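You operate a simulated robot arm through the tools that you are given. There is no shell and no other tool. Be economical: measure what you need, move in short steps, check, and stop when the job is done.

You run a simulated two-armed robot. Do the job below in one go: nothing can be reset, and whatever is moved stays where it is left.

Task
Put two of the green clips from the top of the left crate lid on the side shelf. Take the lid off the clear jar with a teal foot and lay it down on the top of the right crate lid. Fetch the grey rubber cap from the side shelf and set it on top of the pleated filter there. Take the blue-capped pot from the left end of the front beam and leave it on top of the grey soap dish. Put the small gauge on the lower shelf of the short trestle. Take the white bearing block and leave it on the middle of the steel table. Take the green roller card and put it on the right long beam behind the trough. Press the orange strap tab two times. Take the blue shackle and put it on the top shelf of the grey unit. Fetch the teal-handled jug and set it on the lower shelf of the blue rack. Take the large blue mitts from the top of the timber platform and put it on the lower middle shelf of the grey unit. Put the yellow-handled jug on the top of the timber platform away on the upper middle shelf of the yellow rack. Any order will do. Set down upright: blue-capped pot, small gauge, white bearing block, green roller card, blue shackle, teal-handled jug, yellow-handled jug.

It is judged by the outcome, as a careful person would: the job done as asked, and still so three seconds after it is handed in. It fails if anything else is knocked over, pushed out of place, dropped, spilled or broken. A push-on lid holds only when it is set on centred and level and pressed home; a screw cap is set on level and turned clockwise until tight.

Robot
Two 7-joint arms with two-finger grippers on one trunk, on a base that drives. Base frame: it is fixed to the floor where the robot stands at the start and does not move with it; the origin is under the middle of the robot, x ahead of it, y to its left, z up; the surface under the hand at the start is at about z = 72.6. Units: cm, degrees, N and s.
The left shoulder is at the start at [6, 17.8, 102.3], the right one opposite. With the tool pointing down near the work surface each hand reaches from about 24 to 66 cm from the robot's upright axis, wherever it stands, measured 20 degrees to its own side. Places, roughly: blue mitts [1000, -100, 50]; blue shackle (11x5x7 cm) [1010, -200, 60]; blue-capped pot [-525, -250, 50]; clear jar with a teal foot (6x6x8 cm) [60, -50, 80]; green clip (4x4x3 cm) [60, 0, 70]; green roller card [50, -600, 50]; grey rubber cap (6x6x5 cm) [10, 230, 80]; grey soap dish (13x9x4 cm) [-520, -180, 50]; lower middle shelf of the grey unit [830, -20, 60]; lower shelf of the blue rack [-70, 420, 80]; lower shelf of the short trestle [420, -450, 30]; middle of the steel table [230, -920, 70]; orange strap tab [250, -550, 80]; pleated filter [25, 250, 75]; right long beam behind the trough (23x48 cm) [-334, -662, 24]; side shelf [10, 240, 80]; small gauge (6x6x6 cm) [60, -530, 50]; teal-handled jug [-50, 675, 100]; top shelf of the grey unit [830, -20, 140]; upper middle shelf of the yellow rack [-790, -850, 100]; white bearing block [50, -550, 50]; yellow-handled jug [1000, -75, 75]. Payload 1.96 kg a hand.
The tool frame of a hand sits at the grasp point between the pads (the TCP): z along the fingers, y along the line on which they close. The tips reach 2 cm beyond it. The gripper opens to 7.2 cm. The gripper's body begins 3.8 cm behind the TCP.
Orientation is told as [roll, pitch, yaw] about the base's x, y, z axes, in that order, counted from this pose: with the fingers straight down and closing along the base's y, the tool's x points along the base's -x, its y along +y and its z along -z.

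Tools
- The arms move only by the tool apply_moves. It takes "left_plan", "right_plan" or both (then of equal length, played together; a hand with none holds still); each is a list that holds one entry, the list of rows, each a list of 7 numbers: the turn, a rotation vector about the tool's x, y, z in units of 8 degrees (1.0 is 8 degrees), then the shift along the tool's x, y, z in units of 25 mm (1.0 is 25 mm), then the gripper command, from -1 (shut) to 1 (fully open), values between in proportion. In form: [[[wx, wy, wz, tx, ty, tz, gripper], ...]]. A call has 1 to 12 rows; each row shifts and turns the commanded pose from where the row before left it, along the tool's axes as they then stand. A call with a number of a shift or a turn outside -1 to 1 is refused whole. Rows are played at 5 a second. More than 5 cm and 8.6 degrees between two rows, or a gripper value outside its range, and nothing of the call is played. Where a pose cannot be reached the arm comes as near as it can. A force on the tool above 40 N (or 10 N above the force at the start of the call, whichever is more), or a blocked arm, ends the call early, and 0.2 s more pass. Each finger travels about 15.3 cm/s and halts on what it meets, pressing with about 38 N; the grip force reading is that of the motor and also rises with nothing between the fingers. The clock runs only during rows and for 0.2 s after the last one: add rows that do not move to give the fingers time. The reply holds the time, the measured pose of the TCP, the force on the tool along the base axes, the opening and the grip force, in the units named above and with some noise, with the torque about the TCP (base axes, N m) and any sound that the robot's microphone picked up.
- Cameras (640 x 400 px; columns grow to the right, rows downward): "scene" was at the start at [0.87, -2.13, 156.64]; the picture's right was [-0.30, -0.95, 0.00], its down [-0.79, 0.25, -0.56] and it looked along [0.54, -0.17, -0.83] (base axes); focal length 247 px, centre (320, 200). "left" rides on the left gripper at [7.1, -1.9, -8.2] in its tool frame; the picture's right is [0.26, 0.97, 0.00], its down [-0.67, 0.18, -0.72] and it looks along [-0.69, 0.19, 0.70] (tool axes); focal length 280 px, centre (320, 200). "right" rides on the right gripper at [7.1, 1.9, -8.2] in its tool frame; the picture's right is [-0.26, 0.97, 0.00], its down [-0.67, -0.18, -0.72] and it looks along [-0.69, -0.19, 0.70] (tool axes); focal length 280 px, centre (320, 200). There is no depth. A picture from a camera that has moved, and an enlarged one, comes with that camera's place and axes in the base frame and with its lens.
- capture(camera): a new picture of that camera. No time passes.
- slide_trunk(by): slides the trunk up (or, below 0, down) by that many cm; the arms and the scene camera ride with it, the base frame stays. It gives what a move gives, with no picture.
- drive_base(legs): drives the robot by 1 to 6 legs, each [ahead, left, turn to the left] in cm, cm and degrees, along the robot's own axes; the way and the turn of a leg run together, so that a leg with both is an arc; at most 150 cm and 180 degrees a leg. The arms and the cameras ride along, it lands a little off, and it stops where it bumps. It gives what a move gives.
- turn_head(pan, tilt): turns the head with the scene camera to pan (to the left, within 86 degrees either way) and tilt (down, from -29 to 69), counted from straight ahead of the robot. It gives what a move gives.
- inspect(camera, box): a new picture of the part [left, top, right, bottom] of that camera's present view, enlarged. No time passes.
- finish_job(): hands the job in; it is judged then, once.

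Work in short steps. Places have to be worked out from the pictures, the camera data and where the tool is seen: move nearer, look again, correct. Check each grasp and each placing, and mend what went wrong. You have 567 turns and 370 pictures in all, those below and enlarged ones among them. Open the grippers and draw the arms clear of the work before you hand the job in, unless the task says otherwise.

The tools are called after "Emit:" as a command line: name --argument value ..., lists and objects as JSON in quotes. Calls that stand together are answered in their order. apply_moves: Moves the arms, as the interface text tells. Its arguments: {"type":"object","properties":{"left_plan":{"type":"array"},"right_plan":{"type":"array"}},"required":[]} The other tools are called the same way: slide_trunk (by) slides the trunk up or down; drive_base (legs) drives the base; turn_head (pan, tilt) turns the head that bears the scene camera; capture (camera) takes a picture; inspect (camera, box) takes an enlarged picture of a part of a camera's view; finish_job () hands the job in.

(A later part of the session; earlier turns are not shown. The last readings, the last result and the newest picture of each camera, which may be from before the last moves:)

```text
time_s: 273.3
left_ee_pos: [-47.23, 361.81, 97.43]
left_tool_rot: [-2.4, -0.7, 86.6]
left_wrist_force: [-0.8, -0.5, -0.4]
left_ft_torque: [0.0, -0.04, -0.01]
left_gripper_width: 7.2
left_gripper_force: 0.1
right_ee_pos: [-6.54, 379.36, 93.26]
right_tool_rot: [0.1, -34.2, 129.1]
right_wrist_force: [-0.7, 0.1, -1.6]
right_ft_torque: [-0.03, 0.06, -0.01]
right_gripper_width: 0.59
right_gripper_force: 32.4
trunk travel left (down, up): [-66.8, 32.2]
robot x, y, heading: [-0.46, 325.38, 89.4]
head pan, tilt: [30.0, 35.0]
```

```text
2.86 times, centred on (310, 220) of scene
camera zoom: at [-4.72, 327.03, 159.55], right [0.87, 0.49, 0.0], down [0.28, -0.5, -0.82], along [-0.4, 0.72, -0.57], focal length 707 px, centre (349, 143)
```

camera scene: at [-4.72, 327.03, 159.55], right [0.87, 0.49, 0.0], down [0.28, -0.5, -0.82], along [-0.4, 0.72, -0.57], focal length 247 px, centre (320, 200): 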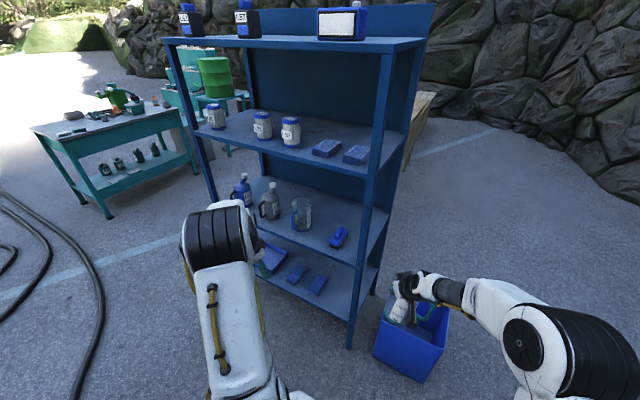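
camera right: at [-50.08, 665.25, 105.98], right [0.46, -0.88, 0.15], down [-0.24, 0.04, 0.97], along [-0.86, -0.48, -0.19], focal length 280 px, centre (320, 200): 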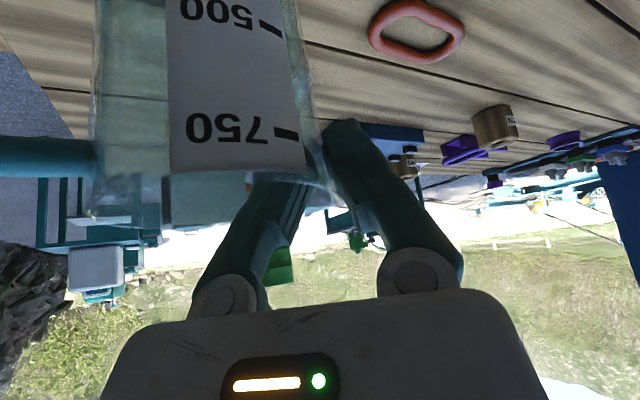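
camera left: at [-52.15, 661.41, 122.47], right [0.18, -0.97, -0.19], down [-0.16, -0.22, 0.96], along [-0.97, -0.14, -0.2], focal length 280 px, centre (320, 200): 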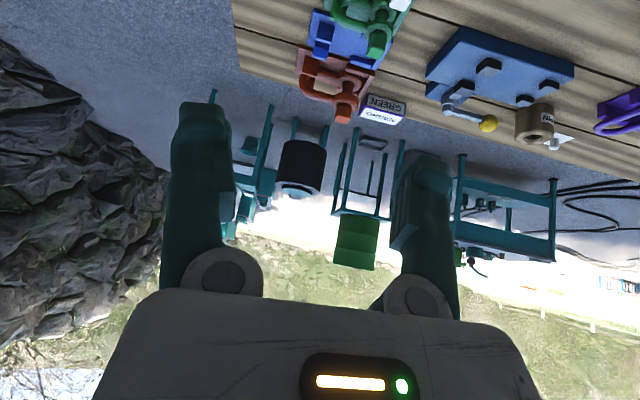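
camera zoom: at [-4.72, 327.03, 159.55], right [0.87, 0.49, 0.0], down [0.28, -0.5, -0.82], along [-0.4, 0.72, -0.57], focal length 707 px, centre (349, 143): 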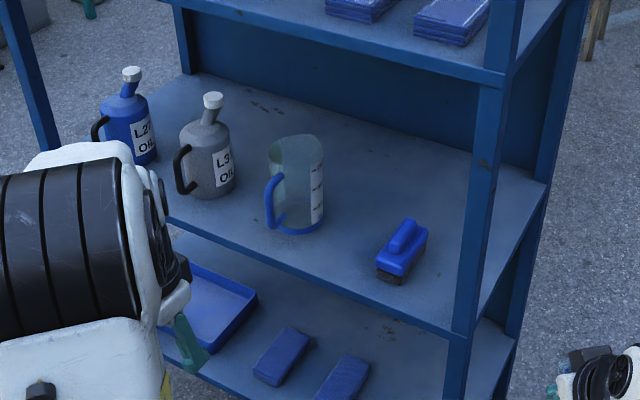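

The shelf is about z 76, with the next one's underside near 118; free room lies between the blue-handled jug [-58.6, 406] and the brush [-38, 405], a bit deeper at about [-48.5, 416]. I pull the left hand back and raise the right hand relative to the trunk, then lower the trunk so the forearm stays under the upper shelf.

Emit:
apply_moves --left_plan '[[[0, 0, 0, 0.9, 0.1, 0, 1], [0, 0, 0, 0.9, 0.1, 0, 1], [0, 0, 0, 0.9, 0.1, 0, 1], [0, 0, 0, 0.9, 0.1, 0, 1], [0, 0, 0, 0.9, 0.1, 0, 1], [0, 0, 0, 0.9, 0.1, 0, 1], [0, 0, 0, 0.9, 0.1, 0, 1], [0, 0, 0, 0.9, 0, 0, 1]]]' --right_plan '[[[0, 0, 0, -0.42, 0, -0.62, -1], [0, 0, 0, -0.42, 0, -0.62, -1], [0, 0, 0, -0.42, 0, -0.62, -1], [0, 0, 0, -0.42, 0, -0.62, -1], [0, 0, 0, -0.42, 0, -0.62, -1], [0, 0, 0, -0.42, 0, -0.62, -1], [0, 0, 0, -0.42, 0, -0.62, -1], [0, 0, 0, -0.42, 0, -0.62, -1]]]'

Emit:
slide_trunk --by -12

Emit:
capture --camera "scene"

```text
time_s: 275.1
left_ee_pos: [-50.01, 343.86, 97.54]
left_tool_rot: [-2.4, -0.7, 86.6]
left_wrist_force: [-0.7, -0.2, 0.2]
left_ft_torque: [0.02, -0.02, 0.0]
left_gripper_width: 7.22
left_gripper_force: 0.0
right_ee_pos: [-6.2, 379.31, 108.41]
right_tool_rot: [0.2, -34.2, 129.1]
right_wrist_force: [0.3, 0.1, -1.0]
right_ft_torque: [-0.04, 0.05, 0.03]
right_gripper_width: 0.59
right_gripper_force: 32.2
trunk travel left (down, up): [-66.8, 32.2]
robot x, y, heading: [-0.32, 325.2, 89.3]
head pan, tilt: [30.0, 35.0]
```

```text
time_s: 276.6
left_ee_pos: [-50.18, 343.92, 85.5]
left_tool_rot: [-2.4, -0.7, 86.5]
left_wrist_force: [0.5, -0.2, 0.2]
left_ft_torque: [-0.01, 0.02, 0.01]
left_gripper_width: 7.19
left_gripper_force: 0.1
right_ee_pos: [-6.41, 379.34, 96.24]
right_tool_rot: [0.2, -34.1, 129.1]
right_wrist_force: [-0.1, 0.3, -1.3]
right_ft_torque: [-0.03, 0.05, -0.02]
right_gripper_width: 0.58
right_gripper_force: 32.5
trunk travel left (down, up): [-54.8, 44.2]
robot x, y, heading: [-0.32, 325.41, 88.7]
head pan, tilt: [30.0, 35.0]
```

```text
266 pictures are left
camera scene: at [-4.74, 327.02, 147.55], right [0.87, 0.49, 0.0], down [0.28, -0.5, -0.82], along [-0.4, 0.72, -0.57], focal length 247 px, centre (320, 200)
```

scene: 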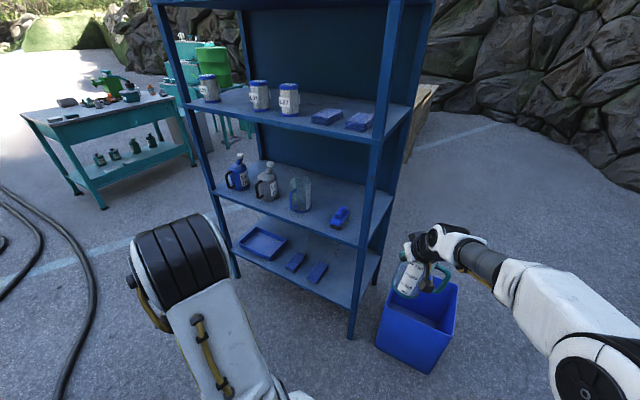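

Emit:
inspect --camera "scene" --box '[220, 130, 400, 270]'

```text
2.86 times, centred on (310, 200) of scene
camera zoom: at [-4.74, 327.02, 147.55], right [0.87, 0.49, 0.0], down [0.28, -0.5, -0.82], along [-0.4, 0.72, -0.57], focal length 707 px, centre (349, 200)
```

zoom: 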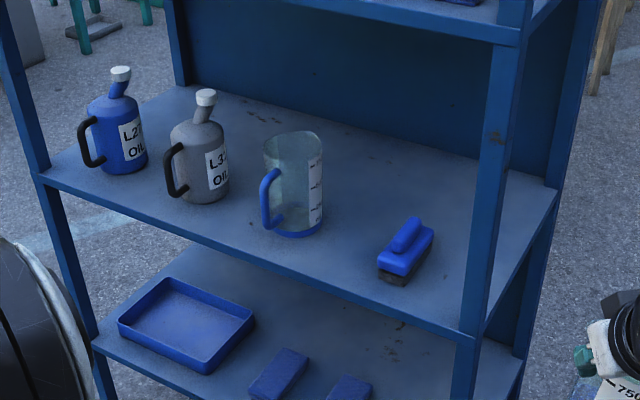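

Shelf height is uncertain by a few cm, so I approach stepwise: first sideways so the jug lines up with the gap.

Emit:
drive_base --legs '[[0, 45, 0.5], [8, 0, 0]]'

Emit:
turn_head --pan 0 --tilt 40

Emit:
capture --camera "scene"

Emit:
capture --camera "right"

```text
time_s: 280.0
left_ee_pos: [-94.62, 352.76, 85.39]
left_tool_rot: [-2.5, -0.6, 86.7]
left_wrist_force: [0.7, 0.8, 0.0]
left_ft_torque: [-0.02, 0.05, 0.02]
left_gripper_width: 7.19
left_gripper_force: 0.1
right_ee_pos: [-50.88, 388.24, 96.27]
right_tool_rot: [0.1, -34.2, 129.0]
right_wrist_force: [0.0, -0.3, -2.3]
right_ft_torque: [-0.04, 0.03, 0.01]
right_gripper_width: 0.62
right_gripper_force: 33.1
trunk travel left (down, up): [-54.8, 44.2]
robot x, y, heading: [-44.66, 334.0, 89.1]
head pan, tilt: [30.0, 35.0]
```

```text
time_s: 280.9
left_ee_pos: [-94.55, 352.69, 85.49]
left_tool_rot: [-2.4, -0.6, 86.6]
left_wrist_force: [-0.1, -0.3, 0.1]
left_ft_torque: [0.03, -0.01, 0.02]
left_gripper_width: 7.22
left_gripper_force: 0.2
right_ee_pos: [-50.96, 388.22, 96.34]
right_tool_rot: [0.1, -34.1, 129.0]
right_wrist_force: [-0.2, -1.9, -1.4]
right_ft_torque: [-0.02, 0.03, -0.01]
right_gripper_width: 0.6
right_gripper_force: 32.5
trunk travel left (down, up): [-54.8, 44.2]
robot x, y, heading: [-44.84, 333.94, 89.0]
head pan, tilt: [0.0, 40.0]
```

```text
264 pictures are left
camera scene: at [-44.89, 336.56, 146.79], right [1.0, -0.02, 0.0], down [-0.01, -0.64, -0.77], along [0.01, 0.77, -0.64], focal length 247 px, centre (320, 200)
```

scene: 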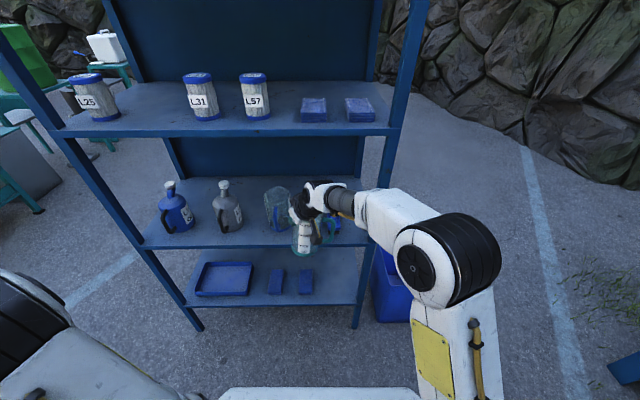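

```text
263 pictures are left
camera right: at [-45.74, 378.8, 99.07], right [-0.89, -0.44, 0.15], down [0.04, 0.24, 0.97], along [-0.46, 0.87, -0.19], focal length 280 px, centre (320, 200)
```

right: 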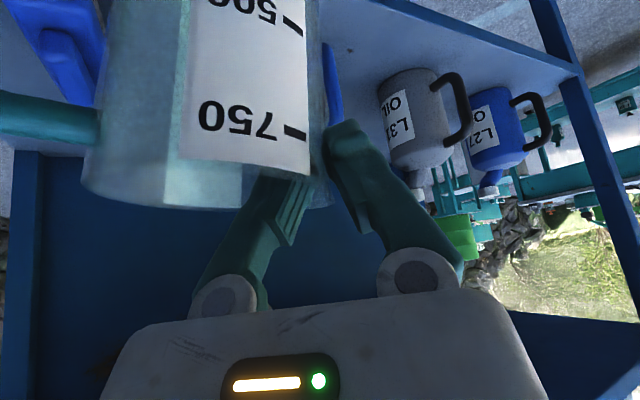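

Seen head-on: shelf front edge z≈77.4, upper shelf's underside ≈118. Our jug (base z 80.6) lines up with the gap. I drive in 12 cm, then check.

Emit:
drive_base --legs '[[12, 1, 0]]'

Emit:
capture --camera "scene"

Emit:
capture --camera "right"

```text
time_s: 282.1
left_ee_pos: [-95.44, 364.78, 85.41]
left_tool_rot: [-2.4, -0.5, 86.6]
left_wrist_force: [0.4, 0.1, -0.1]
left_ft_torque: [-0.01, -0.01, -0.02]
left_gripper_width: 7.2
left_gripper_force: 0.1
right_ee_pos: [-51.66, 400.13, 96.36]
right_tool_rot: [0.2, -34.1, 129.0]
right_wrist_force: [0.1, 0.6, -1.3]
right_ft_torque: [-0.05, 0.03, 0.0]
right_gripper_width: 0.61
right_gripper_force: 33.3
trunk travel left (down, up): [-54.8, 44.2]
robot x, y, heading: [-45.56, 346.38, 89.5]
head pan, tilt: [0.0, 40.0]
```

```text
262 pictures are left
camera scene: at [-45.67, 348.67, 146.79], right [1.0, -0.02, 0.0], down [-0.01, -0.64, -0.77], along [0.01, 0.77, -0.64], focal length 247 px, centre (320, 200)
```

scene: 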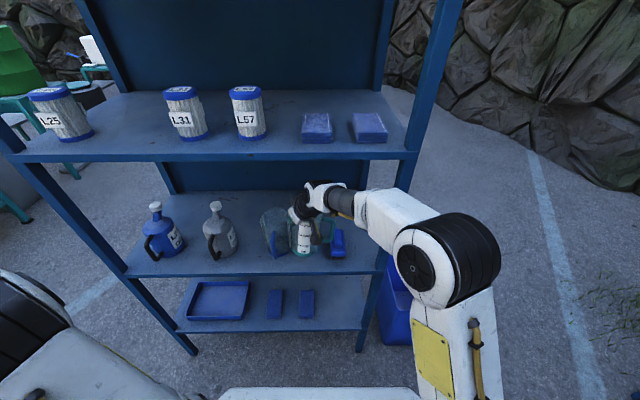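

```text
261 pictures are left
camera right: at [-46.53, 390.87, 99.03], right [-0.89, -0.44, 0.15], down [0.04, 0.24, 0.97], along [-0.46, 0.87, -0.19], focal length 280 px, centre (320, 200)
```

right: 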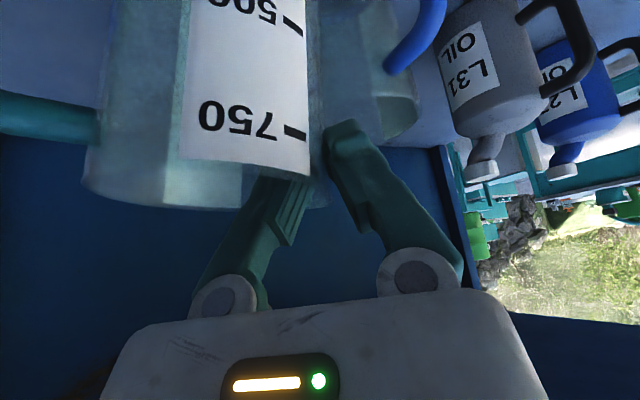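

Emit:
inspect --camera "scene" --box '[230, 170, 390, 280]'

```text
3.64 times, centred on (310, 225) of scene
camera zoom: at [-45.67, 348.67, 146.79], right [1.0, -0.02, 0.0], down [-0.01, -0.64, -0.77], along [0.01, 0.77, -0.64], focal length 899 px, centre (356, 109)
```

zoom: 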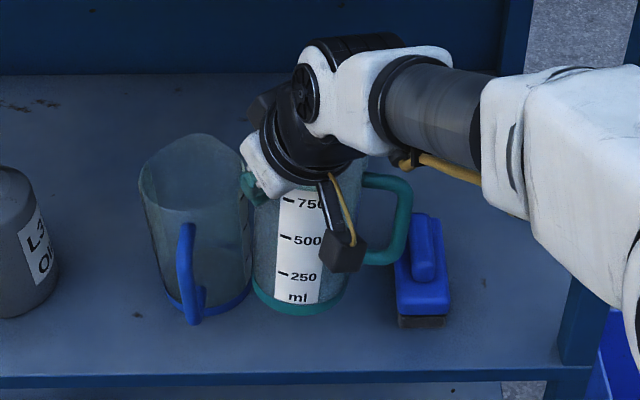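

Gap to the neighbour is only about 1 cm, so I shift right 1.5 cm while moving in the last 13 cm.

Emit:
drive_base --legs '[[0, -1.5, 0], [13, 0, 0]]'

Emit:
inspect --camera "scene" --box '[200, 170, 400, 300]'

```text
time_s: 283.8
left_ee_pos: [-93.36, 374.85, 85.77]
left_tool_rot: [-2.4, -2.3, 86.1]
left_wrist_force: [-0.2, -1.0, -0.4]
left_ft_torque: [0.02, 0.02, -0.01]
left_gripper_width: 7.17
left_gripper_force: 0.1
right_ee_pos: [-49.56, 407.79, 95.31]
right_tool_rot: [0.1, -32.0, 129.8]
right_wrist_force: [0.4, -0.8, -1.1]
right_ft_torque: [-0.01, 0.1, 0.01]
right_gripper_width: 0.6
right_gripper_force: 32.4
trunk travel left (down, up): [-54.8, 44.2]
robot x, y, heading: [-43.69, 357.97, 88.7]
head pan, tilt: [0.0, 40.0]
```

```text
3.08 times, centred on (300, 235) of scene
camera zoom: at [-43.79, 356.65, 146.74], right [1.0, -0.02, 0.0], down [-0.01, -0.62, -0.78], along [0.02, 0.78, -0.62], focal length 761 px, centre (382, 92)
```

zoom: 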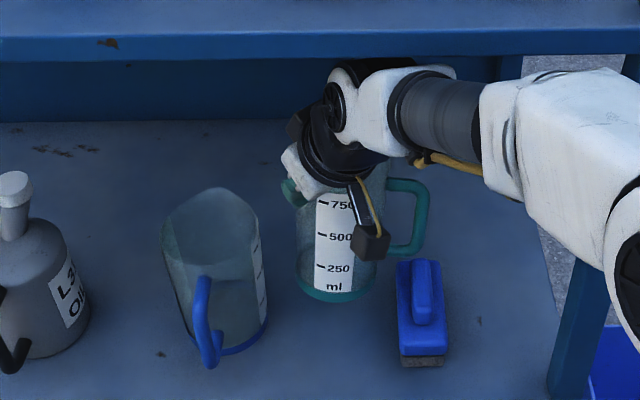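

The wrist seems to touch the upper shelf's front edge, but the jug is already well over the shelf with clear gaps. I back off 3 cm to relieve this, then lower.

Emit:
drive_base --legs '[[-4, 0, 0]]'

Emit:
apply_moves --right_plan '[[[0, 0, 0, 0.11, 0, 0.17, -1], [0, 0, 0, 0.11, 0, 0.17, -1], [0, 0, 0, 0, 0, 0, -1]]]'

Emit:
inspect --camera "scene" --box '[200, 170, 400, 300]'

```text
time_s: 284.7
left_ee_pos: [-93.5, 373.06, 85.39]
left_tool_rot: [-2.4, -0.7, 86.1]
left_wrist_force: [0.6, -0.3, -0.1]
left_ft_torque: [0.0, -0.02, -0.02]
left_gripper_width: 7.19
left_gripper_force: 0.1
right_ee_pos: [-49.68, 406.2, 93.91]
right_tool_rot: [1.3, -30.7, 129.2]
right_wrist_force: [-1.2, -0.2, -1.2]
right_ft_torque: [0.0, 0.06, -0.01]
right_gripper_width: 0.62
right_gripper_force: 32.1
trunk travel left (down, up): [-54.8, 44.2]
robot x, y, heading: [-43.8, 354.22, 88.8]
head pan, tilt: [0.0, 40.0]
```

```text
time_s: 285.5
left_ee_pos: [-93.46, 372.99, 85.44]
left_tool_rot: [-2.5, -0.7, 86.2]
left_wrist_force: [0.5, 0.0, 0.7]
left_ft_torque: [-0.03, 0.0, -0.01]
left_gripper_width: 7.18
left_gripper_force: 0.0
right_ee_pos: [-49.75, 406.09, 92.98]
right_tool_rot: [1.2, -30.8, 129.3]
right_wrist_force: [-6.1, -0.4, 10.7]
right_ft_torque: [0.02, -0.17, 0.1]
right_gripper_width: 0.63
right_gripper_force: 32.5
trunk travel left (down, up): [-54.8, 44.2]
robot x, y, heading: [-43.92, 354.41, 88.5]
head pan, tilt: [0.0, 40.0]
```

```text
3.08 times, centred on (300, 235) of scene
camera zoom: at [-43.91, 356.49, 146.81], right [1.0, -0.02, 0.0], down [-0.01, -0.64, -0.77], along [0.02, 0.77, -0.64], focal length 761 px, centre (382, 92)
```

zoom: 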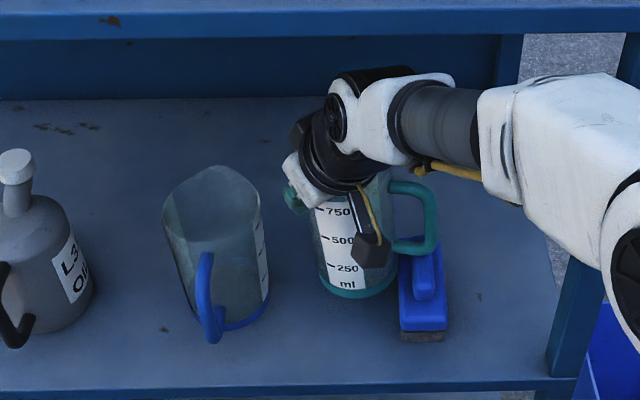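

Contact at 11 N, but the jug is slightly tilted and close to the brush. I lift 1.2 cm, straighten the tilt and shift 2.5 cm to the left.

Emit:
apply_moves --right_plan '[[[0, 0, 0, -0.27, 0, -0.4, -1], [0, -0.42, 0, 0, 0, 0, -1], [0, 0, 0, -0.26, 0.39, 0.18, -1], [0, 0, 0, -0.26, 0.39, 0.18, -1], [0, 0, 0, 0, 0, 0, -1]]]'

Emit:
inspect --camera "scene" --box '[200, 170, 400, 300]'

```text
time_s: 286.7
left_ee_pos: [-93.38, 373.11, 85.36]
left_tool_rot: [-2.3, -0.6, 86.1]
left_wrist_force: [0.4, 1.0, 0.1]
left_ft_torque: [-0.01, 0.0, 0.01]
left_gripper_width: 7.18
left_gripper_force: 0.0
right_ee_pos: [-52.12, 406.17, 94.08]
right_tool_rot: [1.5, -34.1, 129.2]
right_wrist_force: [-0.3, -0.1, -0.5]
right_ft_torque: [-0.06, 0.04, 0.02]
right_gripper_width: 0.58
right_gripper_force: 32.2
trunk travel left (down, up): [-54.8, 44.2]
robot x, y, heading: [-43.85, 354.25, 88.9]
head pan, tilt: [0.0, 40.0]
```

```text
3.08 times, centred on (300, 235) of scene
camera zoom: at [-43.77, 356.66, 146.79], right [1.0, -0.02, 0.0], down [-0.01, -0.64, -0.77], along [0.02, 0.77, -0.64], focal length 761 px, centre (382, 92)
```

zoom: 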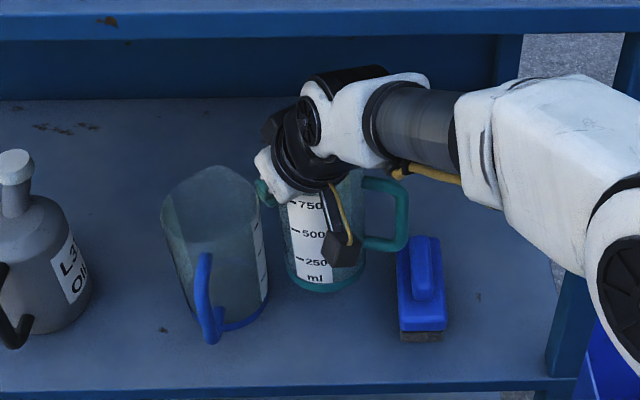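

Upright and clear on both sides now. I lower until contact.

Emit:
apply_moves --right_plan '[[[0, 0, 0, 0.06, 0, 0.09, -1], [0, 0, 0, 0.06, 0, 0.09, -1], [0, 0, 0, 0.06, 0, 0.09, -1], [0, 0, 0, 0, 0, 0, -1]]]'

```text
time_s: 287.7
left_ee_pos: [-93.32, 373.12, 85.42]
left_tool_rot: [-2.4, -0.6, 86.2]
left_wrist_force: [0.5, 0.2, 0.2]
left_ft_torque: [-0.01, -0.03, -0.02]
left_gripper_width: 7.19
left_gripper_force: 0.1
right_ee_pos: [-52.07, 406.2, 93.3]
right_tool_rot: [1.4, -34.0, 129.1]
right_wrist_force: [-0.6, -0.4, -0.9]
right_ft_torque: [-0.03, 0.07, 0.04]
right_gripper_width: 0.63
right_gripper_force: 31.9
trunk travel left (down, up): [-54.8, 44.2]
robot x, y, heading: [-44.36, 354.34, 88.5]
head pan, tilt: [0.0, 40.0]
```

Emit:
apply_moves --right_plan '[[[0, 0, 0, 0.06, 0, 0.09, -1], [0, 0, 0, 0.06, 0, 0.09, -1], [0, 0, 0, 0, 0, 0, -1]]]'

```text
time_s: 288.5
left_ee_pos: [-93.39, 373.23, 85.39]
left_tool_rot: [-2.4, -0.5, 86.2]
left_wrist_force: [0.6, -0.6, 0.4]
left_ft_torque: [0.04, -0.01, -0.01]
left_gripper_width: 7.2
left_gripper_force: 0.0
right_ee_pos: [-52.01, 406.18, 92.71]
right_tool_rot: [1.4, -34.0, 129.1]
right_wrist_force: [0.3, -0.6, -0.5]
right_ft_torque: [-0.05, 0.04, -0.04]
right_gripper_width: 0.6
right_gripper_force: 31.9
trunk travel left (down, up): [-54.8, 44.2]
robot x, y, heading: [-43.81, 353.71, 88.6]
head pan, tilt: [0.0, 40.0]
```

Emit:
apply_moves --right_plan '[[[0, 0, 0, 0.06, 0, 0.09, -1], [0, 0, 0, 0.06, 0, 0.09, -1], [0, 0, 0, 0.06, 0, 0.09, -1], [0, 0, 0, 0, 0, 0, -1]]]'

```text
time_s: 289.5
left_ee_pos: [-93.45, 373.05, 85.33]
left_tool_rot: [-2.4, -0.6, 86.2]
left_wrist_force: [-0.5, -0.4, 0.3]
left_ft_torque: [0.0, 0.04, -0.02]
left_gripper_width: 7.21
left_gripper_force: 0.1
right_ee_pos: [-52.07, 406.22, 91.9]
right_tool_rot: [1.4, -33.9, 129.2]
right_wrist_force: [0.1, 0.1, -2.0]
right_ft_torque: [0.01, 0.03, 0.06]
right_gripper_width: 0.61
right_gripper_force: 32.2
trunk travel left (down, up): [-54.8, 44.2]
robot x, y, heading: [-44.23, 354.0, 88.9]
head pan, tilt: [0.0, 40.0]
```

Emit:
apply_moves --right_plan '[[[0, 0, 0, 0.06, 0, 0.09, -1], [0, 0, 0, 0.06, 0, 0.09, -1], [0, 0, 0, 0.06, 0, 0.09, -1], [0, 0, 0, 0, 0, 0, -1]]]'

Emit:
inspect --camera "scene" --box '[200, 170, 400, 300]'

```text
time_s: 290.5
left_ee_pos: [-93.47, 373.1, 85.44]
left_tool_rot: [-2.4, -0.6, 86.3]
left_wrist_force: [0.7, 0.8, 0.0]
left_ft_torque: [0.01, -0.02, -0.01]
left_gripper_width: 7.21
left_gripper_force: 0.2
right_ee_pos: [-52.16, 406.14, 91.21]
right_tool_rot: [1.5, -34.1, 129.1]
right_wrist_force: [0.6, 0.5, -1.7]
right_ft_torque: [-0.03, 0.06, -0.01]
right_gripper_width: 0.6
right_gripper_force: 31.8
trunk travel left (down, up): [-54.8, 44.2]
robot x, y, heading: [-43.85, 354.17, 88.5]
head pan, tilt: [0.0, 40.0]
```

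```text
3.08 times, centred on (300, 235) of scene
camera zoom: at [-43.8, 356.65, 146.79], right [1.0, -0.02, 0.0], down [-0.01, -0.64, -0.77], along [0.02, 0.77, -0.64], focal length 761 px, centre (382, 92)
```

zoom: 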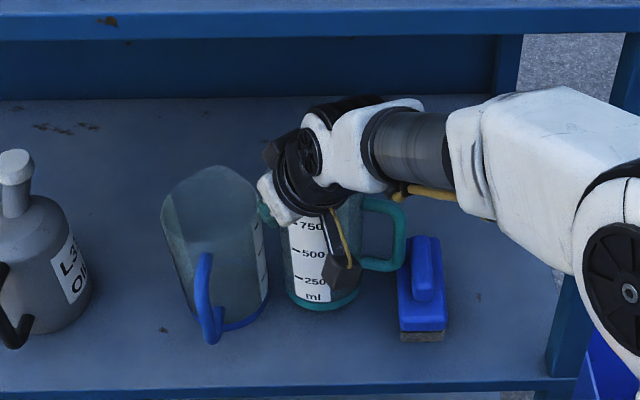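

Emit:
apply_moves --right_plan '[[[0, 0, 0, 0.06, 0, 0.09, -1], [0, 0, 0, 0.06, 0, 0.09, -1], [0, 0, 0, 0.06, 0, 0.09, -1], [0, 0, 0, 0, 0, 0, -1]]]'

```text
time_s: 291.5
left_ee_pos: [-93.39, 373.02, 85.39]
left_tool_rot: [-2.4, -0.5, 86.2]
left_wrist_force: [0.0, -0.5, 0.5]
left_ft_torque: [0.03, 0.02, 0.0]
left_gripper_width: 7.2
left_gripper_force: 0.0
right_ee_pos: [-52.29, 406.15, 90.35]
right_tool_rot: [1.4, -34.0, 129.1]
right_wrist_force: [-1.8, 0.2, 0.0]
right_ft_torque: [-0.03, -0.02, -0.02]
right_gripper_width: 0.59
right_gripper_force: 31.9
trunk travel left (down, up): [-54.8, 44.2]
robot x, y, heading: [-43.78, 354.12, 88.9]
head pan, tilt: [0.0, 40.0]
```

Emit:
apply_moves --right_plan '[[[0, 0, 0, 0.06, 0, 0.09, -1], [0, 0, 0, 0.06, 0, 0.09, -1], [0, 0, 0, 0, 0, 0, -1]]]'

Emit:
inspect --camera "scene" --box '[200, 170, 400, 300]'

```text
time_s: 292.3
left_ee_pos: [-93.62, 373.15, 85.38]
left_tool_rot: [-2.3, -0.7, 86.2]
left_wrist_force: [0.4, -0.2, 0.4]
left_ft_torque: [-0.01, -0.03, -0.03]
left_gripper_width: 7.22
left_gripper_force: 0.0
right_ee_pos: [-52.22, 406.23, 89.94]
right_tool_rot: [1.3, -34.1, 129.2]
right_wrist_force: [-5.4, -0.4, 4.7]
right_ft_torque: [0.05, 0.03, 0.04]
right_gripper_width: 0.6
right_gripper_force: 31.9
trunk travel left (down, up): [-54.8, 44.2]
robot x, y, heading: [-43.89, 353.72, 88.7]
head pan, tilt: [0.0, 40.0]
```

```text
3.08 times, centred on (300, 235) of scene
camera zoom: at [-43.91, 356.58, 146.79], right [1.0, -0.02, 0.0], down [-0.01, -0.64, -0.77], along [0.02, 0.77, -0.64], focal length 761 px, centre (382, 92)
```

zoom: 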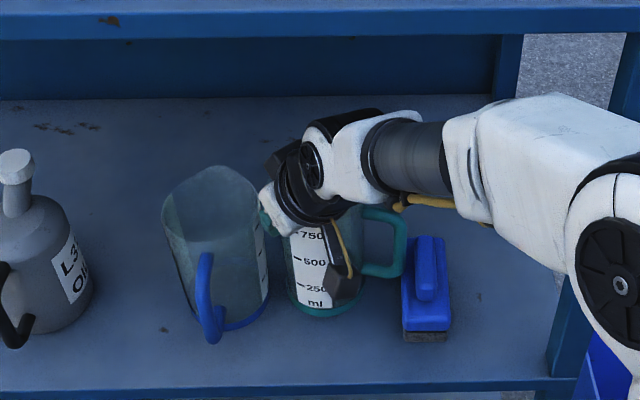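

The handle touches the brush a little. I lift 1.2 cm and go 5 cm deeper where there is free room (the wrist is lower now).

Emit:
apply_moves --right_plan '[[[0, 0, 0, -0.2, 0.1, -0.3, -1], [0, 0, 0, -0.07, 0.1, -0.1, -1], [0, 0, 0, 0, 0, 0, -1]]]'

Emit:
drive_base --legs '[[5, 0, 0]]'

Emit:
inspect --camera "scene" --box '[200, 170, 400, 300]'

```text
time_s: 293.1
left_ee_pos: [-93.35, 373.2, 85.5]
left_tool_rot: [-2.4, -0.6, 86.3]
left_wrist_force: [-0.5, 0.0, -0.3]
left_ft_torque: [-0.01, 0.05, 0.0]
left_gripper_width: 7.16
left_gripper_force: 0.1
right_ee_pos: [-52.51, 405.84, 90.99]
right_tool_rot: [1.4, -34.0, 129.1]
right_wrist_force: [0.4, 0.2, -1.7]
right_ft_torque: [-0.06, 0.01, 0.0]
right_gripper_width: 0.57
right_gripper_force: 31.7
trunk travel left (down, up): [-54.8, 44.2]
robot x, y, heading: [-43.85, 353.8, 88.9]
head pan, tilt: [0.0, 40.0]
```

```text
time_s: 294.0
left_ee_pos: [-93.26, 378.26, 85.34]
left_tool_rot: [-2.4, -0.4, 86.3]
left_wrist_force: [0.8, -0.5, 0.1]
left_ft_torque: [-0.04, 0.01, -0.01]
left_gripper_width: 7.21
left_gripper_force: 0.0
right_ee_pos: [-52.61, 411.17, 90.92]
right_tool_rot: [1.5, -34.0, 129.1]
right_wrist_force: [1.1, 0.2, -1.0]
right_ft_torque: [-0.04, 0.06, 0.04]
right_gripper_width: 0.59
right_gripper_force: 32.2
trunk travel left (down, up): [-54.8, 44.2]
robot x, y, heading: [-43.75, 359.45, 88.5]
head pan, tilt: [0.0, 40.0]
```

```text
3.08 times, centred on (300, 235) of scene
camera zoom: at [-43.68, 361.96, 146.78], right [1.0, -0.02, 0.0], down [-0.01, -0.64, -0.76], along [0.02, 0.76, -0.64], focal length 761 px, centre (382, 92)
```

zoom: 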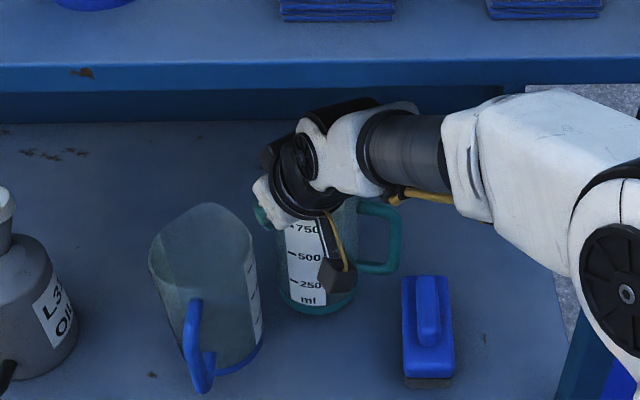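

Now there is plenty of room. I lower slowly until contact.

Emit:
apply_moves --right_plan '[[[0, 0, 0, 0.07, 0, 0.1, -1], [0, 0, 0, 0.07, 0, 0.1, -1], [0, 0, 0, 0.06, 0, 0.09, -1], [0, 0, 0, 0.06, 0, 0.09, -1], [0, 0, 0, 0, 0, 0, -1]]]'

```text
time_s: 295.2
left_ee_pos: [-93.27, 378.16, 85.42]
left_tool_rot: [-2.5, -0.7, 86.3]
left_wrist_force: [-0.9, -0.2, 0.4]
left_ft_torque: [0.01, -0.02, -0.01]
left_gripper_width: 7.2
left_gripper_force: 0.1
right_ee_pos: [-52.46, 410.91, 89.86]
right_tool_rot: [1.3, -34.2, 129.2]
right_wrist_force: [-1.9, -1.9, 5.5]
right_ft_torque: [0.22, 0.08, 0.09]
right_gripper_width: 0.6
right_gripper_force: 31.4
trunk travel left (down, up): [-54.8, 44.2]
robot x, y, heading: [-43.63, 359.0, 88.9]
head pan, tilt: [0.0, 40.0]
```

Contact, jug stands. I open partly and withdraw along the tool axis, then up over the rim.

Emit:
apply_moves --right_plan '[[[0, 0, 0, 0, 0, 0, -0.7], [0, 0, 0, 0, 0, 0, -0.4], [0, 0, 0, 0, 0, 0, -0.1], [0, 0, 0, 0, 0, -0.3, -0.1], [0, 0, 0, 0, 0, -0.5, -0.1], [0, 0, 0, -0.1, 0, -0.7, -0.1], [0, 0, 0, 0, 0, -0.7, -0.1], [0, 0, 0, 0, 0, 0, -0.1]]]'

Emit:
capture --camera "right"

Emit:
inspect --camera "scene" --box '[200, 170, 400, 300]'

```text
time_s: 297.0
left_ee_pos: [-93.43, 378.23, 85.1]
left_tool_rot: [-2.5, -0.5, 86.3]
left_wrist_force: [-0.6, 0.3, 0.5]
left_ft_torque: [-0.01, 0.02, 0.0]
left_gripper_width: 7.21
left_gripper_force: 0.1
right_ee_pos: [-50.58, 408.73, 93.89]
right_tool_rot: [1.7, -33.3, 129.2]
right_wrist_force: [0.0, 0.4, 0.2]
right_ft_torque: [0.0, 0.0, 0.04]
right_gripper_width: 3.23
right_gripper_force: 0.0
trunk travel left (down, up): [-54.8, 44.2]
robot x, y, heading: [-43.88, 358.67, 88.7]
head pan, tilt: [0.0, 40.0]
```

```text
253 pictures are left
camera right: at [-45.38, 399.6, 96.8], right [-0.88, -0.45, 0.17], down [0.05, 0.26, 0.96], along [-0.48, 0.85, -0.21], focal length 280 px, centre (320, 200)
```

right: 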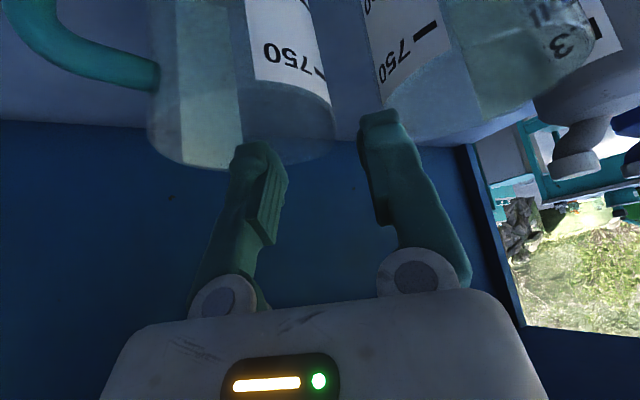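

```text
3.08 times, centred on (300, 235) of scene
camera zoom: at [-43.93, 361.96, 146.61], right [1.0, -0.02, 0.0], down [-0.01, -0.64, -0.76], along [0.02, 0.76, -0.64], focal length 761 px, centre (382, 92)
```

zoom: 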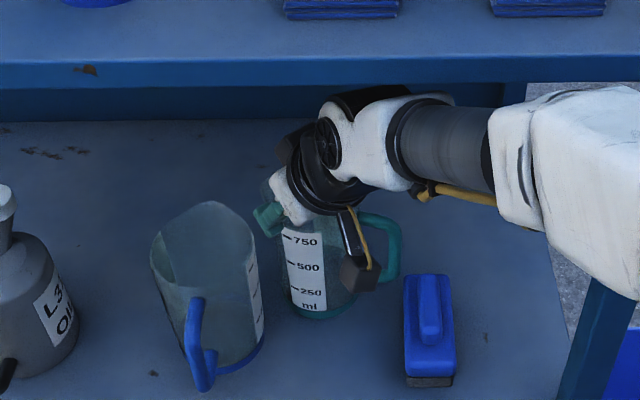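

The jug stands by itself and the fingertips are above the rim. I back out.

Emit:
drive_base --legs '[[-14, 0, 0], [-25, 0, 0]]'

Emit:
capture --camera "scene"

```text
time_s: 299.7
left_ee_pos: [-94.11, 339.43, 85.31]
left_tool_rot: [-2.5, -0.7, 86.1]
left_wrist_force: [0.0, -0.6, 0.2]
left_ft_torque: [0.04, 0.0, 0.01]
left_gripper_width: 7.18
left_gripper_force: 0.1
right_ee_pos: [-51.3, 369.95, 94.61]
right_tool_rot: [1.2, -34.0, 128.9]
right_wrist_force: [0.4, -0.3, -0.8]
right_ft_torque: [-0.04, 0.02, 0.01]
right_gripper_width: 3.22
right_gripper_force: 0.1
trunk travel left (down, up): [-54.8, 44.2]
robot x, y, heading: [-44.5, 320.41, 88.7]
head pan, tilt: [0.0, 40.0]
```

```text
251 pictures are left
camera scene: at [-44.56, 322.78, 146.79], right [1.0, -0.02, 0.0], down [-0.02, -0.64, -0.77], along [0.02, 0.77, -0.64], focal length 247 px, centre (320, 200)
```

scene: 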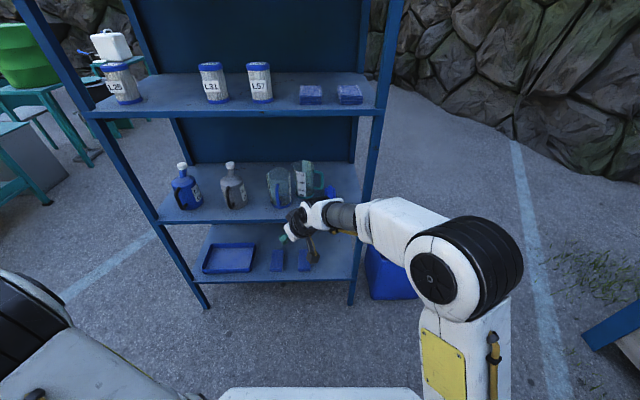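

The jug is on the lower shelf next to the others. Now to the building side. I restore the right hand's orientation and look at the passage towards +x.

Emit:
apply_moves --right_plan '[[[0, 0.85, 0, 0, 0, 0, 1], [0, 0.85, 0, 0, 0, 0, 1], [0, 0.85, 0, 0, 0, 0, 1], [0, 0.85, 0, 0, 0, 0, 1], [0, 0.85, 0, 0, 0, 0, 1], [0, 0, 1, 0, 0, 0, 1], [0, 0, 1, 0, 0, 0, 1], [0, 0, 1, 0, 0, 0, 1], [0, 0, 1, 0, 0, 0, 1], [0, 0, 1, 0, 0, 0, 1]]]'

Emit:
drive_base --legs '[[-4, -40, 0], [0, 0, -90]]'

Emit:
slide_trunk --by 43

Emit:
turn_head --pan -10 --tilt 30

Emit:
capture --camera "scene"

```text
time_s: 301.9
left_ee_pos: [-94.15, 339.51, 85.38]
left_tool_rot: [-2.3, -0.5, 86.1]
left_wrist_force: [-0.5, -0.2, -1.1]
left_ft_torque: [0.01, 0.0, -0.03]
left_gripper_width: 7.2
left_gripper_force: 0.1
right_ee_pos: [-51.23, 370.08, 94.43]
right_tool_rot: [9.8, -9.6, 88.6]
right_wrist_force: [0.0, -0.4, 0.3]
right_ft_torque: [-0.02, 0.01, 0.04]
right_gripper_width: 7.2
right_gripper_force: 0.0
right hand out of reach, approached as far as the arm can: row 4, 5
trunk travel left (down, up): [-54.8, 44.2]
robot x, y, heading: [-44.61, 320.4, 88.4]
head pan, tilt: [0.0, 40.0]
```

```text
time_s: 308.3
left_ee_pos: [16.07, 364.35, 85.4]
left_tool_rot: [-2.4, -0.6, -5.2]
left_wrist_force: [-0.2, -0.3, 0.4]
left_ft_torque: [0.01, 0.03, -0.02]
left_gripper_width: 7.21
left_gripper_force: 0.1
right_ee_pos: [45.55, 320.66, 94.4]
right_tool_rot: [9.9, -9.7, -2.6]
right_wrist_force: [0.1, 0.2, -0.2]
right_ft_torque: [0.01, -0.02, 0.01]
right_gripper_width: 7.21
right_gripper_force: 0.1
trunk travel left (down, up): [-54.8, 44.2]
robot x, y, heading: [-4.47, 315.37, -2.6]
head pan, tilt: [0.0, 40.0]
```

```text
refused: 43 is not a number from -40 to 40
```

```text
time_s: 309.1
left_ee_pos: [15.9, 364.43, 85.45]
left_tool_rot: [-2.4, -0.6, -5.1]
left_wrist_force: [-0.3, 0.0, -0.4]
left_ft_torque: [0.0, -0.02, 0.02]
left_gripper_width: 7.21
left_gripper_force: 0.0
right_ee_pos: [45.61, 320.75, 94.43]
right_tool_rot: [9.7, -9.7, -2.5]
right_wrist_force: [-1.8, 0.2, 0.4]
right_ft_torque: [0.0, 0.02, 0.01]
right_gripper_width: 7.18
right_gripper_force: 0.0
trunk travel left (down, up): [-54.8, 44.2]
robot x, y, heading: [-4.12, 315.31, -2.8]
head pan, tilt: [-10.0, 30.0]
```

```text
250 pictures are left
camera scene: at [-1.38, 313.72, 148.32], right [-0.22, -0.98, 0.0], down [-0.49, 0.11, -0.87], along [0.84, -0.19, -0.5], focal length 247 px, centre (320, 200)
```

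scene: 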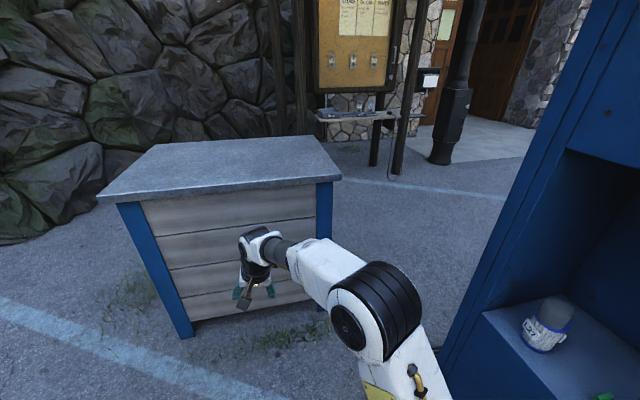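

The gap beside the machine is narrow, so I'll go round the cabinet (x 108-184, y 275-387, about 95 high) on its far side. I raise the trunk so the arms pass well above things.

Emit:
slide_trunk --by 40

Emit:
drive_base --legs '[[48, 0, 2.5], [8, 110, 0]]'

Emit:
turn_head --pan 0 --tilt 25

Emit:
capture --camera "scene"

```text
time_s: 312.9
left_ee_pos: [16.0, 364.33, 125.36]
left_tool_rot: [-2.4, -0.6, -5.3]
left_wrist_force: [0.6, -0.4, -0.1]
left_ft_torque: [-0.01, -0.01, -0.02]
left_gripper_width: 7.19
left_gripper_force: 0.1
right_ee_pos: [45.68, 320.85, 134.54]
right_tool_rot: [9.8, -9.7, -2.5]
right_wrist_force: [-0.7, 0.3, 0.2]
right_ft_torque: [0.01, 0.01, 0.03]
right_gripper_width: 7.2
right_gripper_force: 0.1
trunk travel left (down, up): [-94.8, 4.2]
robot x, y, heading: [-4.48, 315.85, -2.8]
head pan, tilt: [-10.0, 30.0]
```

```text
time_s: 321.0
left_ee_pos: [67.32, 475.92, 125.37]
left_tool_rot: [-2.3, -0.6, -1.8]
left_wrist_force: [-1.0, -0.7, 0.5]
left_ft_torque: [0.02, 0.02, 0.02]
left_gripper_width: 7.19
left_gripper_force: 0.1
right_ee_pos: [99.4, 434.02, 134.65]
right_tool_rot: [9.8, -9.7, 0.6]
right_wrist_force: [0.2, 0.8, -1.3]
right_ft_torque: [-0.01, 0.01, 0.01]
right_gripper_width: 7.18
right_gripper_force: 0.0
trunk travel left (down, up): [-94.8, 4.2]
robot x, y, heading: [49.92, 425.91, 0.5]
head pan, tilt: [-10.0, 30.0]
```

```text
time_s: 321.7
left_ee_pos: [67.31, 475.88, 125.49]
left_tool_rot: [-2.5, -0.6, -1.8]
left_wrist_force: [0.6, -0.8, 0.5]
left_ft_torque: [0.02, -0.03, -0.04]
left_gripper_width: 7.19
left_gripper_force: 0.0
right_ee_pos: [99.33, 434.2, 134.49]
right_tool_rot: [9.7, -9.7, 0.8]
right_wrist_force: [0.8, 0.4, 0.2]
right_ft_torque: [0.0, 0.01, 0.0]
right_gripper_width: 7.2
right_gripper_force: 0.1
trunk travel left (down, up): [-94.8, 4.2]
robot x, y, heading: [49.99, 425.86, 0.6]
head pan, tilt: [0.0, 25.0]
```

```text
249 pictures are left
camera scene: at [53.17, 425.92, 189.12], right [0.01, -1.0, 0.0], down [-0.42, 0.0, -0.91], along [0.91, 0.01, -0.42], focal length 247 px, centre (320, 200)
```

scene: 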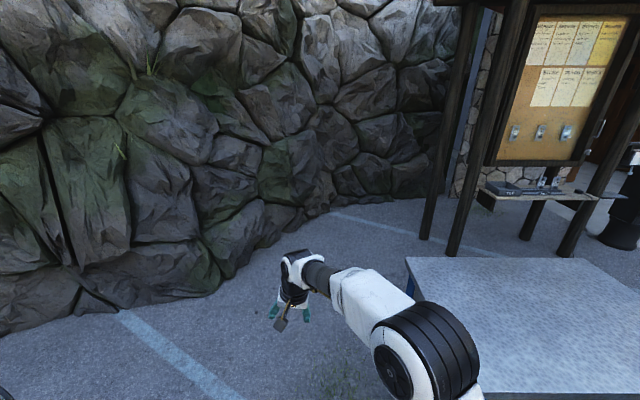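

The way past the cabinet is open; the notice-board posts stand at x≈303. I drive to x 230 and turn to face -y before passing between cabinet and board.

Emit:
drive_base --legs '[[100, 0, 0], [80, -2, 0], [0, 0, -91]]'

Emit:
capture --camera "scene"

```text
time_s: 334.7
left_ee_pos: [280.78, 410.58, 125.43]
left_tool_rot: [-2.5, -0.6, -92.3]
left_wrist_force: [0.3, 0.1, 0.2]
left_ft_torque: [0.0, 0.01, 0.0]
left_gripper_width: 7.22
left_gripper_force: 0.2
right_ee_pos: [238.46, 378.97, 134.49]
right_tool_rot: [9.7, -9.7, -89.8]
right_wrist_force: [0.0, -0.1, 0.2]
right_ft_torque: [-0.01, -0.02, 0.0]
right_gripper_width: 7.19
right_gripper_force: 0.0
trunk travel left (down, up): [-94.8, 4.2]
robot x, y, heading: [231.04, 428.5, -90.0]
head pan, tilt: [0.0, 25.0]
```

```text
248 pictures are left
camera scene: at [230.84, 425.24, 189.12], right [-1.0, 0.0, 0.0], down [0.0, 0.42, -0.91], along [0.0, -0.91, -0.42], focal length 247 px, centre (320, 200)
```

scene: 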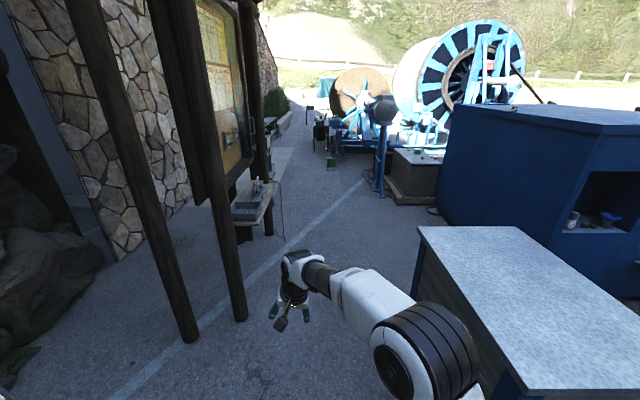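

I shift 16 cm right and drive through, then look at the building door.

Emit:
drive_base --legs '[[0, -16, 0], [140, 0, 0], [130, 0, 0], [0, 0, 60]]'

Emit:
turn_head --pan 0 --tilt 15

Emit:
capture --camera "scene"

```text
time_s: 351.5
left_ee_pos: [256.55, 192.9, 125.43]
left_tool_rot: [-2.5, -0.6, -32.5]
left_wrist_force: [0.2, -0.9, -0.2]
left_ft_torque: [0.02, 0.01, 0.0]
left_gripper_width: 7.2
left_gripper_force: 0.1
right_ee_pos: [262.89, 140.59, 134.6]
right_tool_rot: [9.8, -9.8, -29.9]
right_wrist_force: [0.2, 0.4, 0.5]
right_ft_torque: [-0.01, 0.02, -0.03]
right_gripper_width: 7.17
right_gripper_force: 0.1
trunk travel left (down, up): [-94.8, 4.2]
robot x, y, heading: [216.09, 158.5, -29.9]
head pan, tilt: [0.0, 25.0]
```

```text
time_s: 352.2
left_ee_pos: [256.75, 192.78, 125.28]
left_tool_rot: [-2.4, -0.6, -32.4]
left_wrist_force: [0.6, 0.2, -0.3]
left_ft_torque: [0.01, -0.02, 0.0]
left_gripper_width: 7.21
left_gripper_force: 0.0
right_ee_pos: [262.93, 140.52, 134.62]
right_tool_rot: [9.8, -9.7, -29.9]
right_wrist_force: [0.8, -0.5, 0.7]
right_ft_torque: [0.03, 0.03, 0.0]
right_gripper_width: 7.2
right_gripper_force: 0.0
trunk travel left (down, up): [-94.8, 4.2]
robot x, y, heading: [216.44, 158.63, -29.9]
head pan, tilt: [0.0, 15.0]
```

```text
247 pictures are left
camera scene: at [219.12, 156.94, 190.74], right [-0.5, -0.87, 0.0], down [-0.22, 0.13, -0.97], along [0.84, -0.48, -0.26], focal length 247 px, centre (320, 200)
```

scene: 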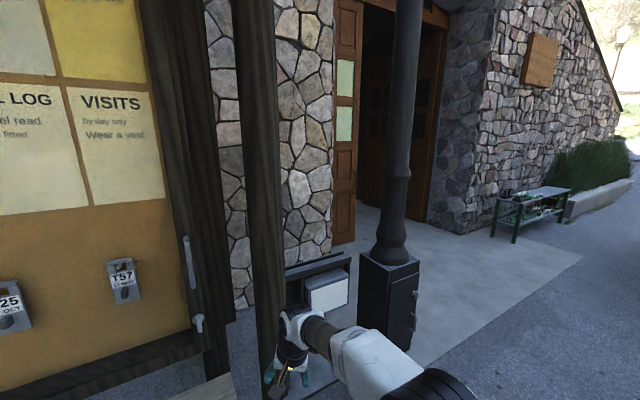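

The lamp post stands at about [348, 16] and the wide door at x≈555, y -94..-300. I pass between the lamp post and the stone-wheel stand.

Emit:
drive_base --legs '[[0, 0, -40], [110, 0, 0], [85, 0, 0], [0, 0, 30], [100, 0, 0]]'

Emit:
capture --camera "scene"

```text
time_s: 370.2
left_ee_pos: [409.73, -61.35, 125.46]
left_tool_rot: [-2.4, -0.6, -42.1]
left_wrist_force: [0.1, 0.3, 0.0]
left_ft_torque: [0.01, -0.01, 0.0]
left_gripper_width: 7.2
left_gripper_force: 0.0
right_ee_pos: [407.38, -114.0, 134.51]
right_tool_rot: [9.8, -9.7, -39.3]
right_wrist_force: [-0.4, 0.0, 0.3]
right_ft_torque: [-0.02, 0.0, -0.01]
right_gripper_width: 7.2
right_gripper_force: 0.2
trunk travel left (down, up): [-94.8, 4.2]
robot x, y, heading: [364.13, -88.57, -39.8]
head pan, tilt: [0.0, 15.0]
```

```text
246 pictures are left
camera scene: at [366.76, -90.48, 190.75], right [-0.64, -0.77, 0.0], down [-0.2, 0.16, -0.97], along [0.74, -0.62, -0.26], focal length 247 px, centre (320, 200)
```

scene: 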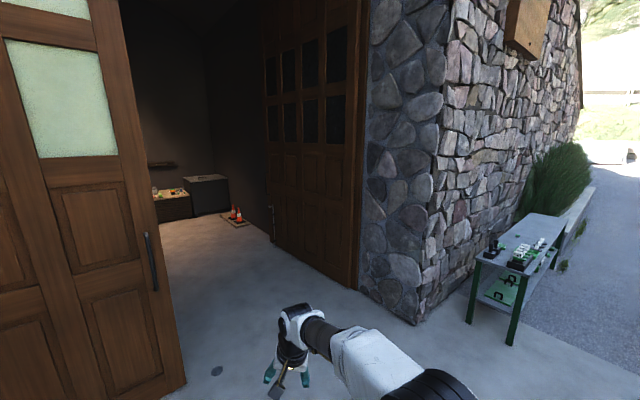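

Door opening: y -106..-296 at x≈548. I drive to its middle and face inside.

Emit:
drive_base --legs '[[0, 0, -4], [80, 0, 0], [78, 0, 0], [0, 0, 44]]'

Emit:
capture --camera "scene"

```text
time_s: 380.7
left_ee_pos: [496.25, -148.14, 125.35]
left_tool_rot: [-2.4, -0.7, -3.1]
left_wrist_force: [-0.4, 0.2, -0.9]
left_ft_torque: [-0.01, -0.01, 0.03]
left_gripper_width: 7.19
left_gripper_force: 0.0
right_ee_pos: [527.49, -190.62, 134.51]
right_tool_rot: [9.8, -9.6, -0.4]
right_wrist_force: [-0.5, 0.5, -0.8]
right_ft_torque: [-0.01, 0.01, 0.03]
right_gripper_width: 7.19
right_gripper_force: 0.0
trunk travel left (down, up): [-94.8, 4.2]
robot x, y, heading: [477.47, -197.9, -0.5]
head pan, tilt: [0.0, 15.0]
```

```text
245 pictures are left
camera scene: at [481.29, -197.91, 190.75], right [-0.01, -1.0, 0.0], down [-0.26, 0.0, -0.97], along [0.97, -0.01, -0.26], focal length 247 px, centre (320, 200)
```

scene: 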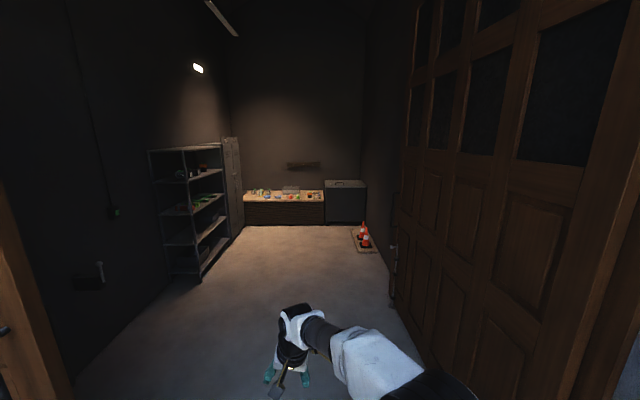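

Emit:
inspect --camera "scene" --box '[130, 120, 400, 290]'

```text
2.35 times, centred on (265, 205) of scene
camera zoom: at [481.29, -197.91, 190.75], right [-0.01, -1.0, 0.0], down [-0.26, 0.0, -0.97], along [0.97, -0.01, -0.26], focal length 582 px, centre (449, 188)
```

zoom: 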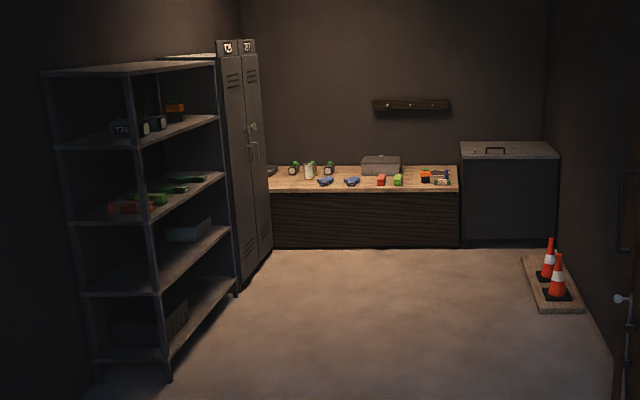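

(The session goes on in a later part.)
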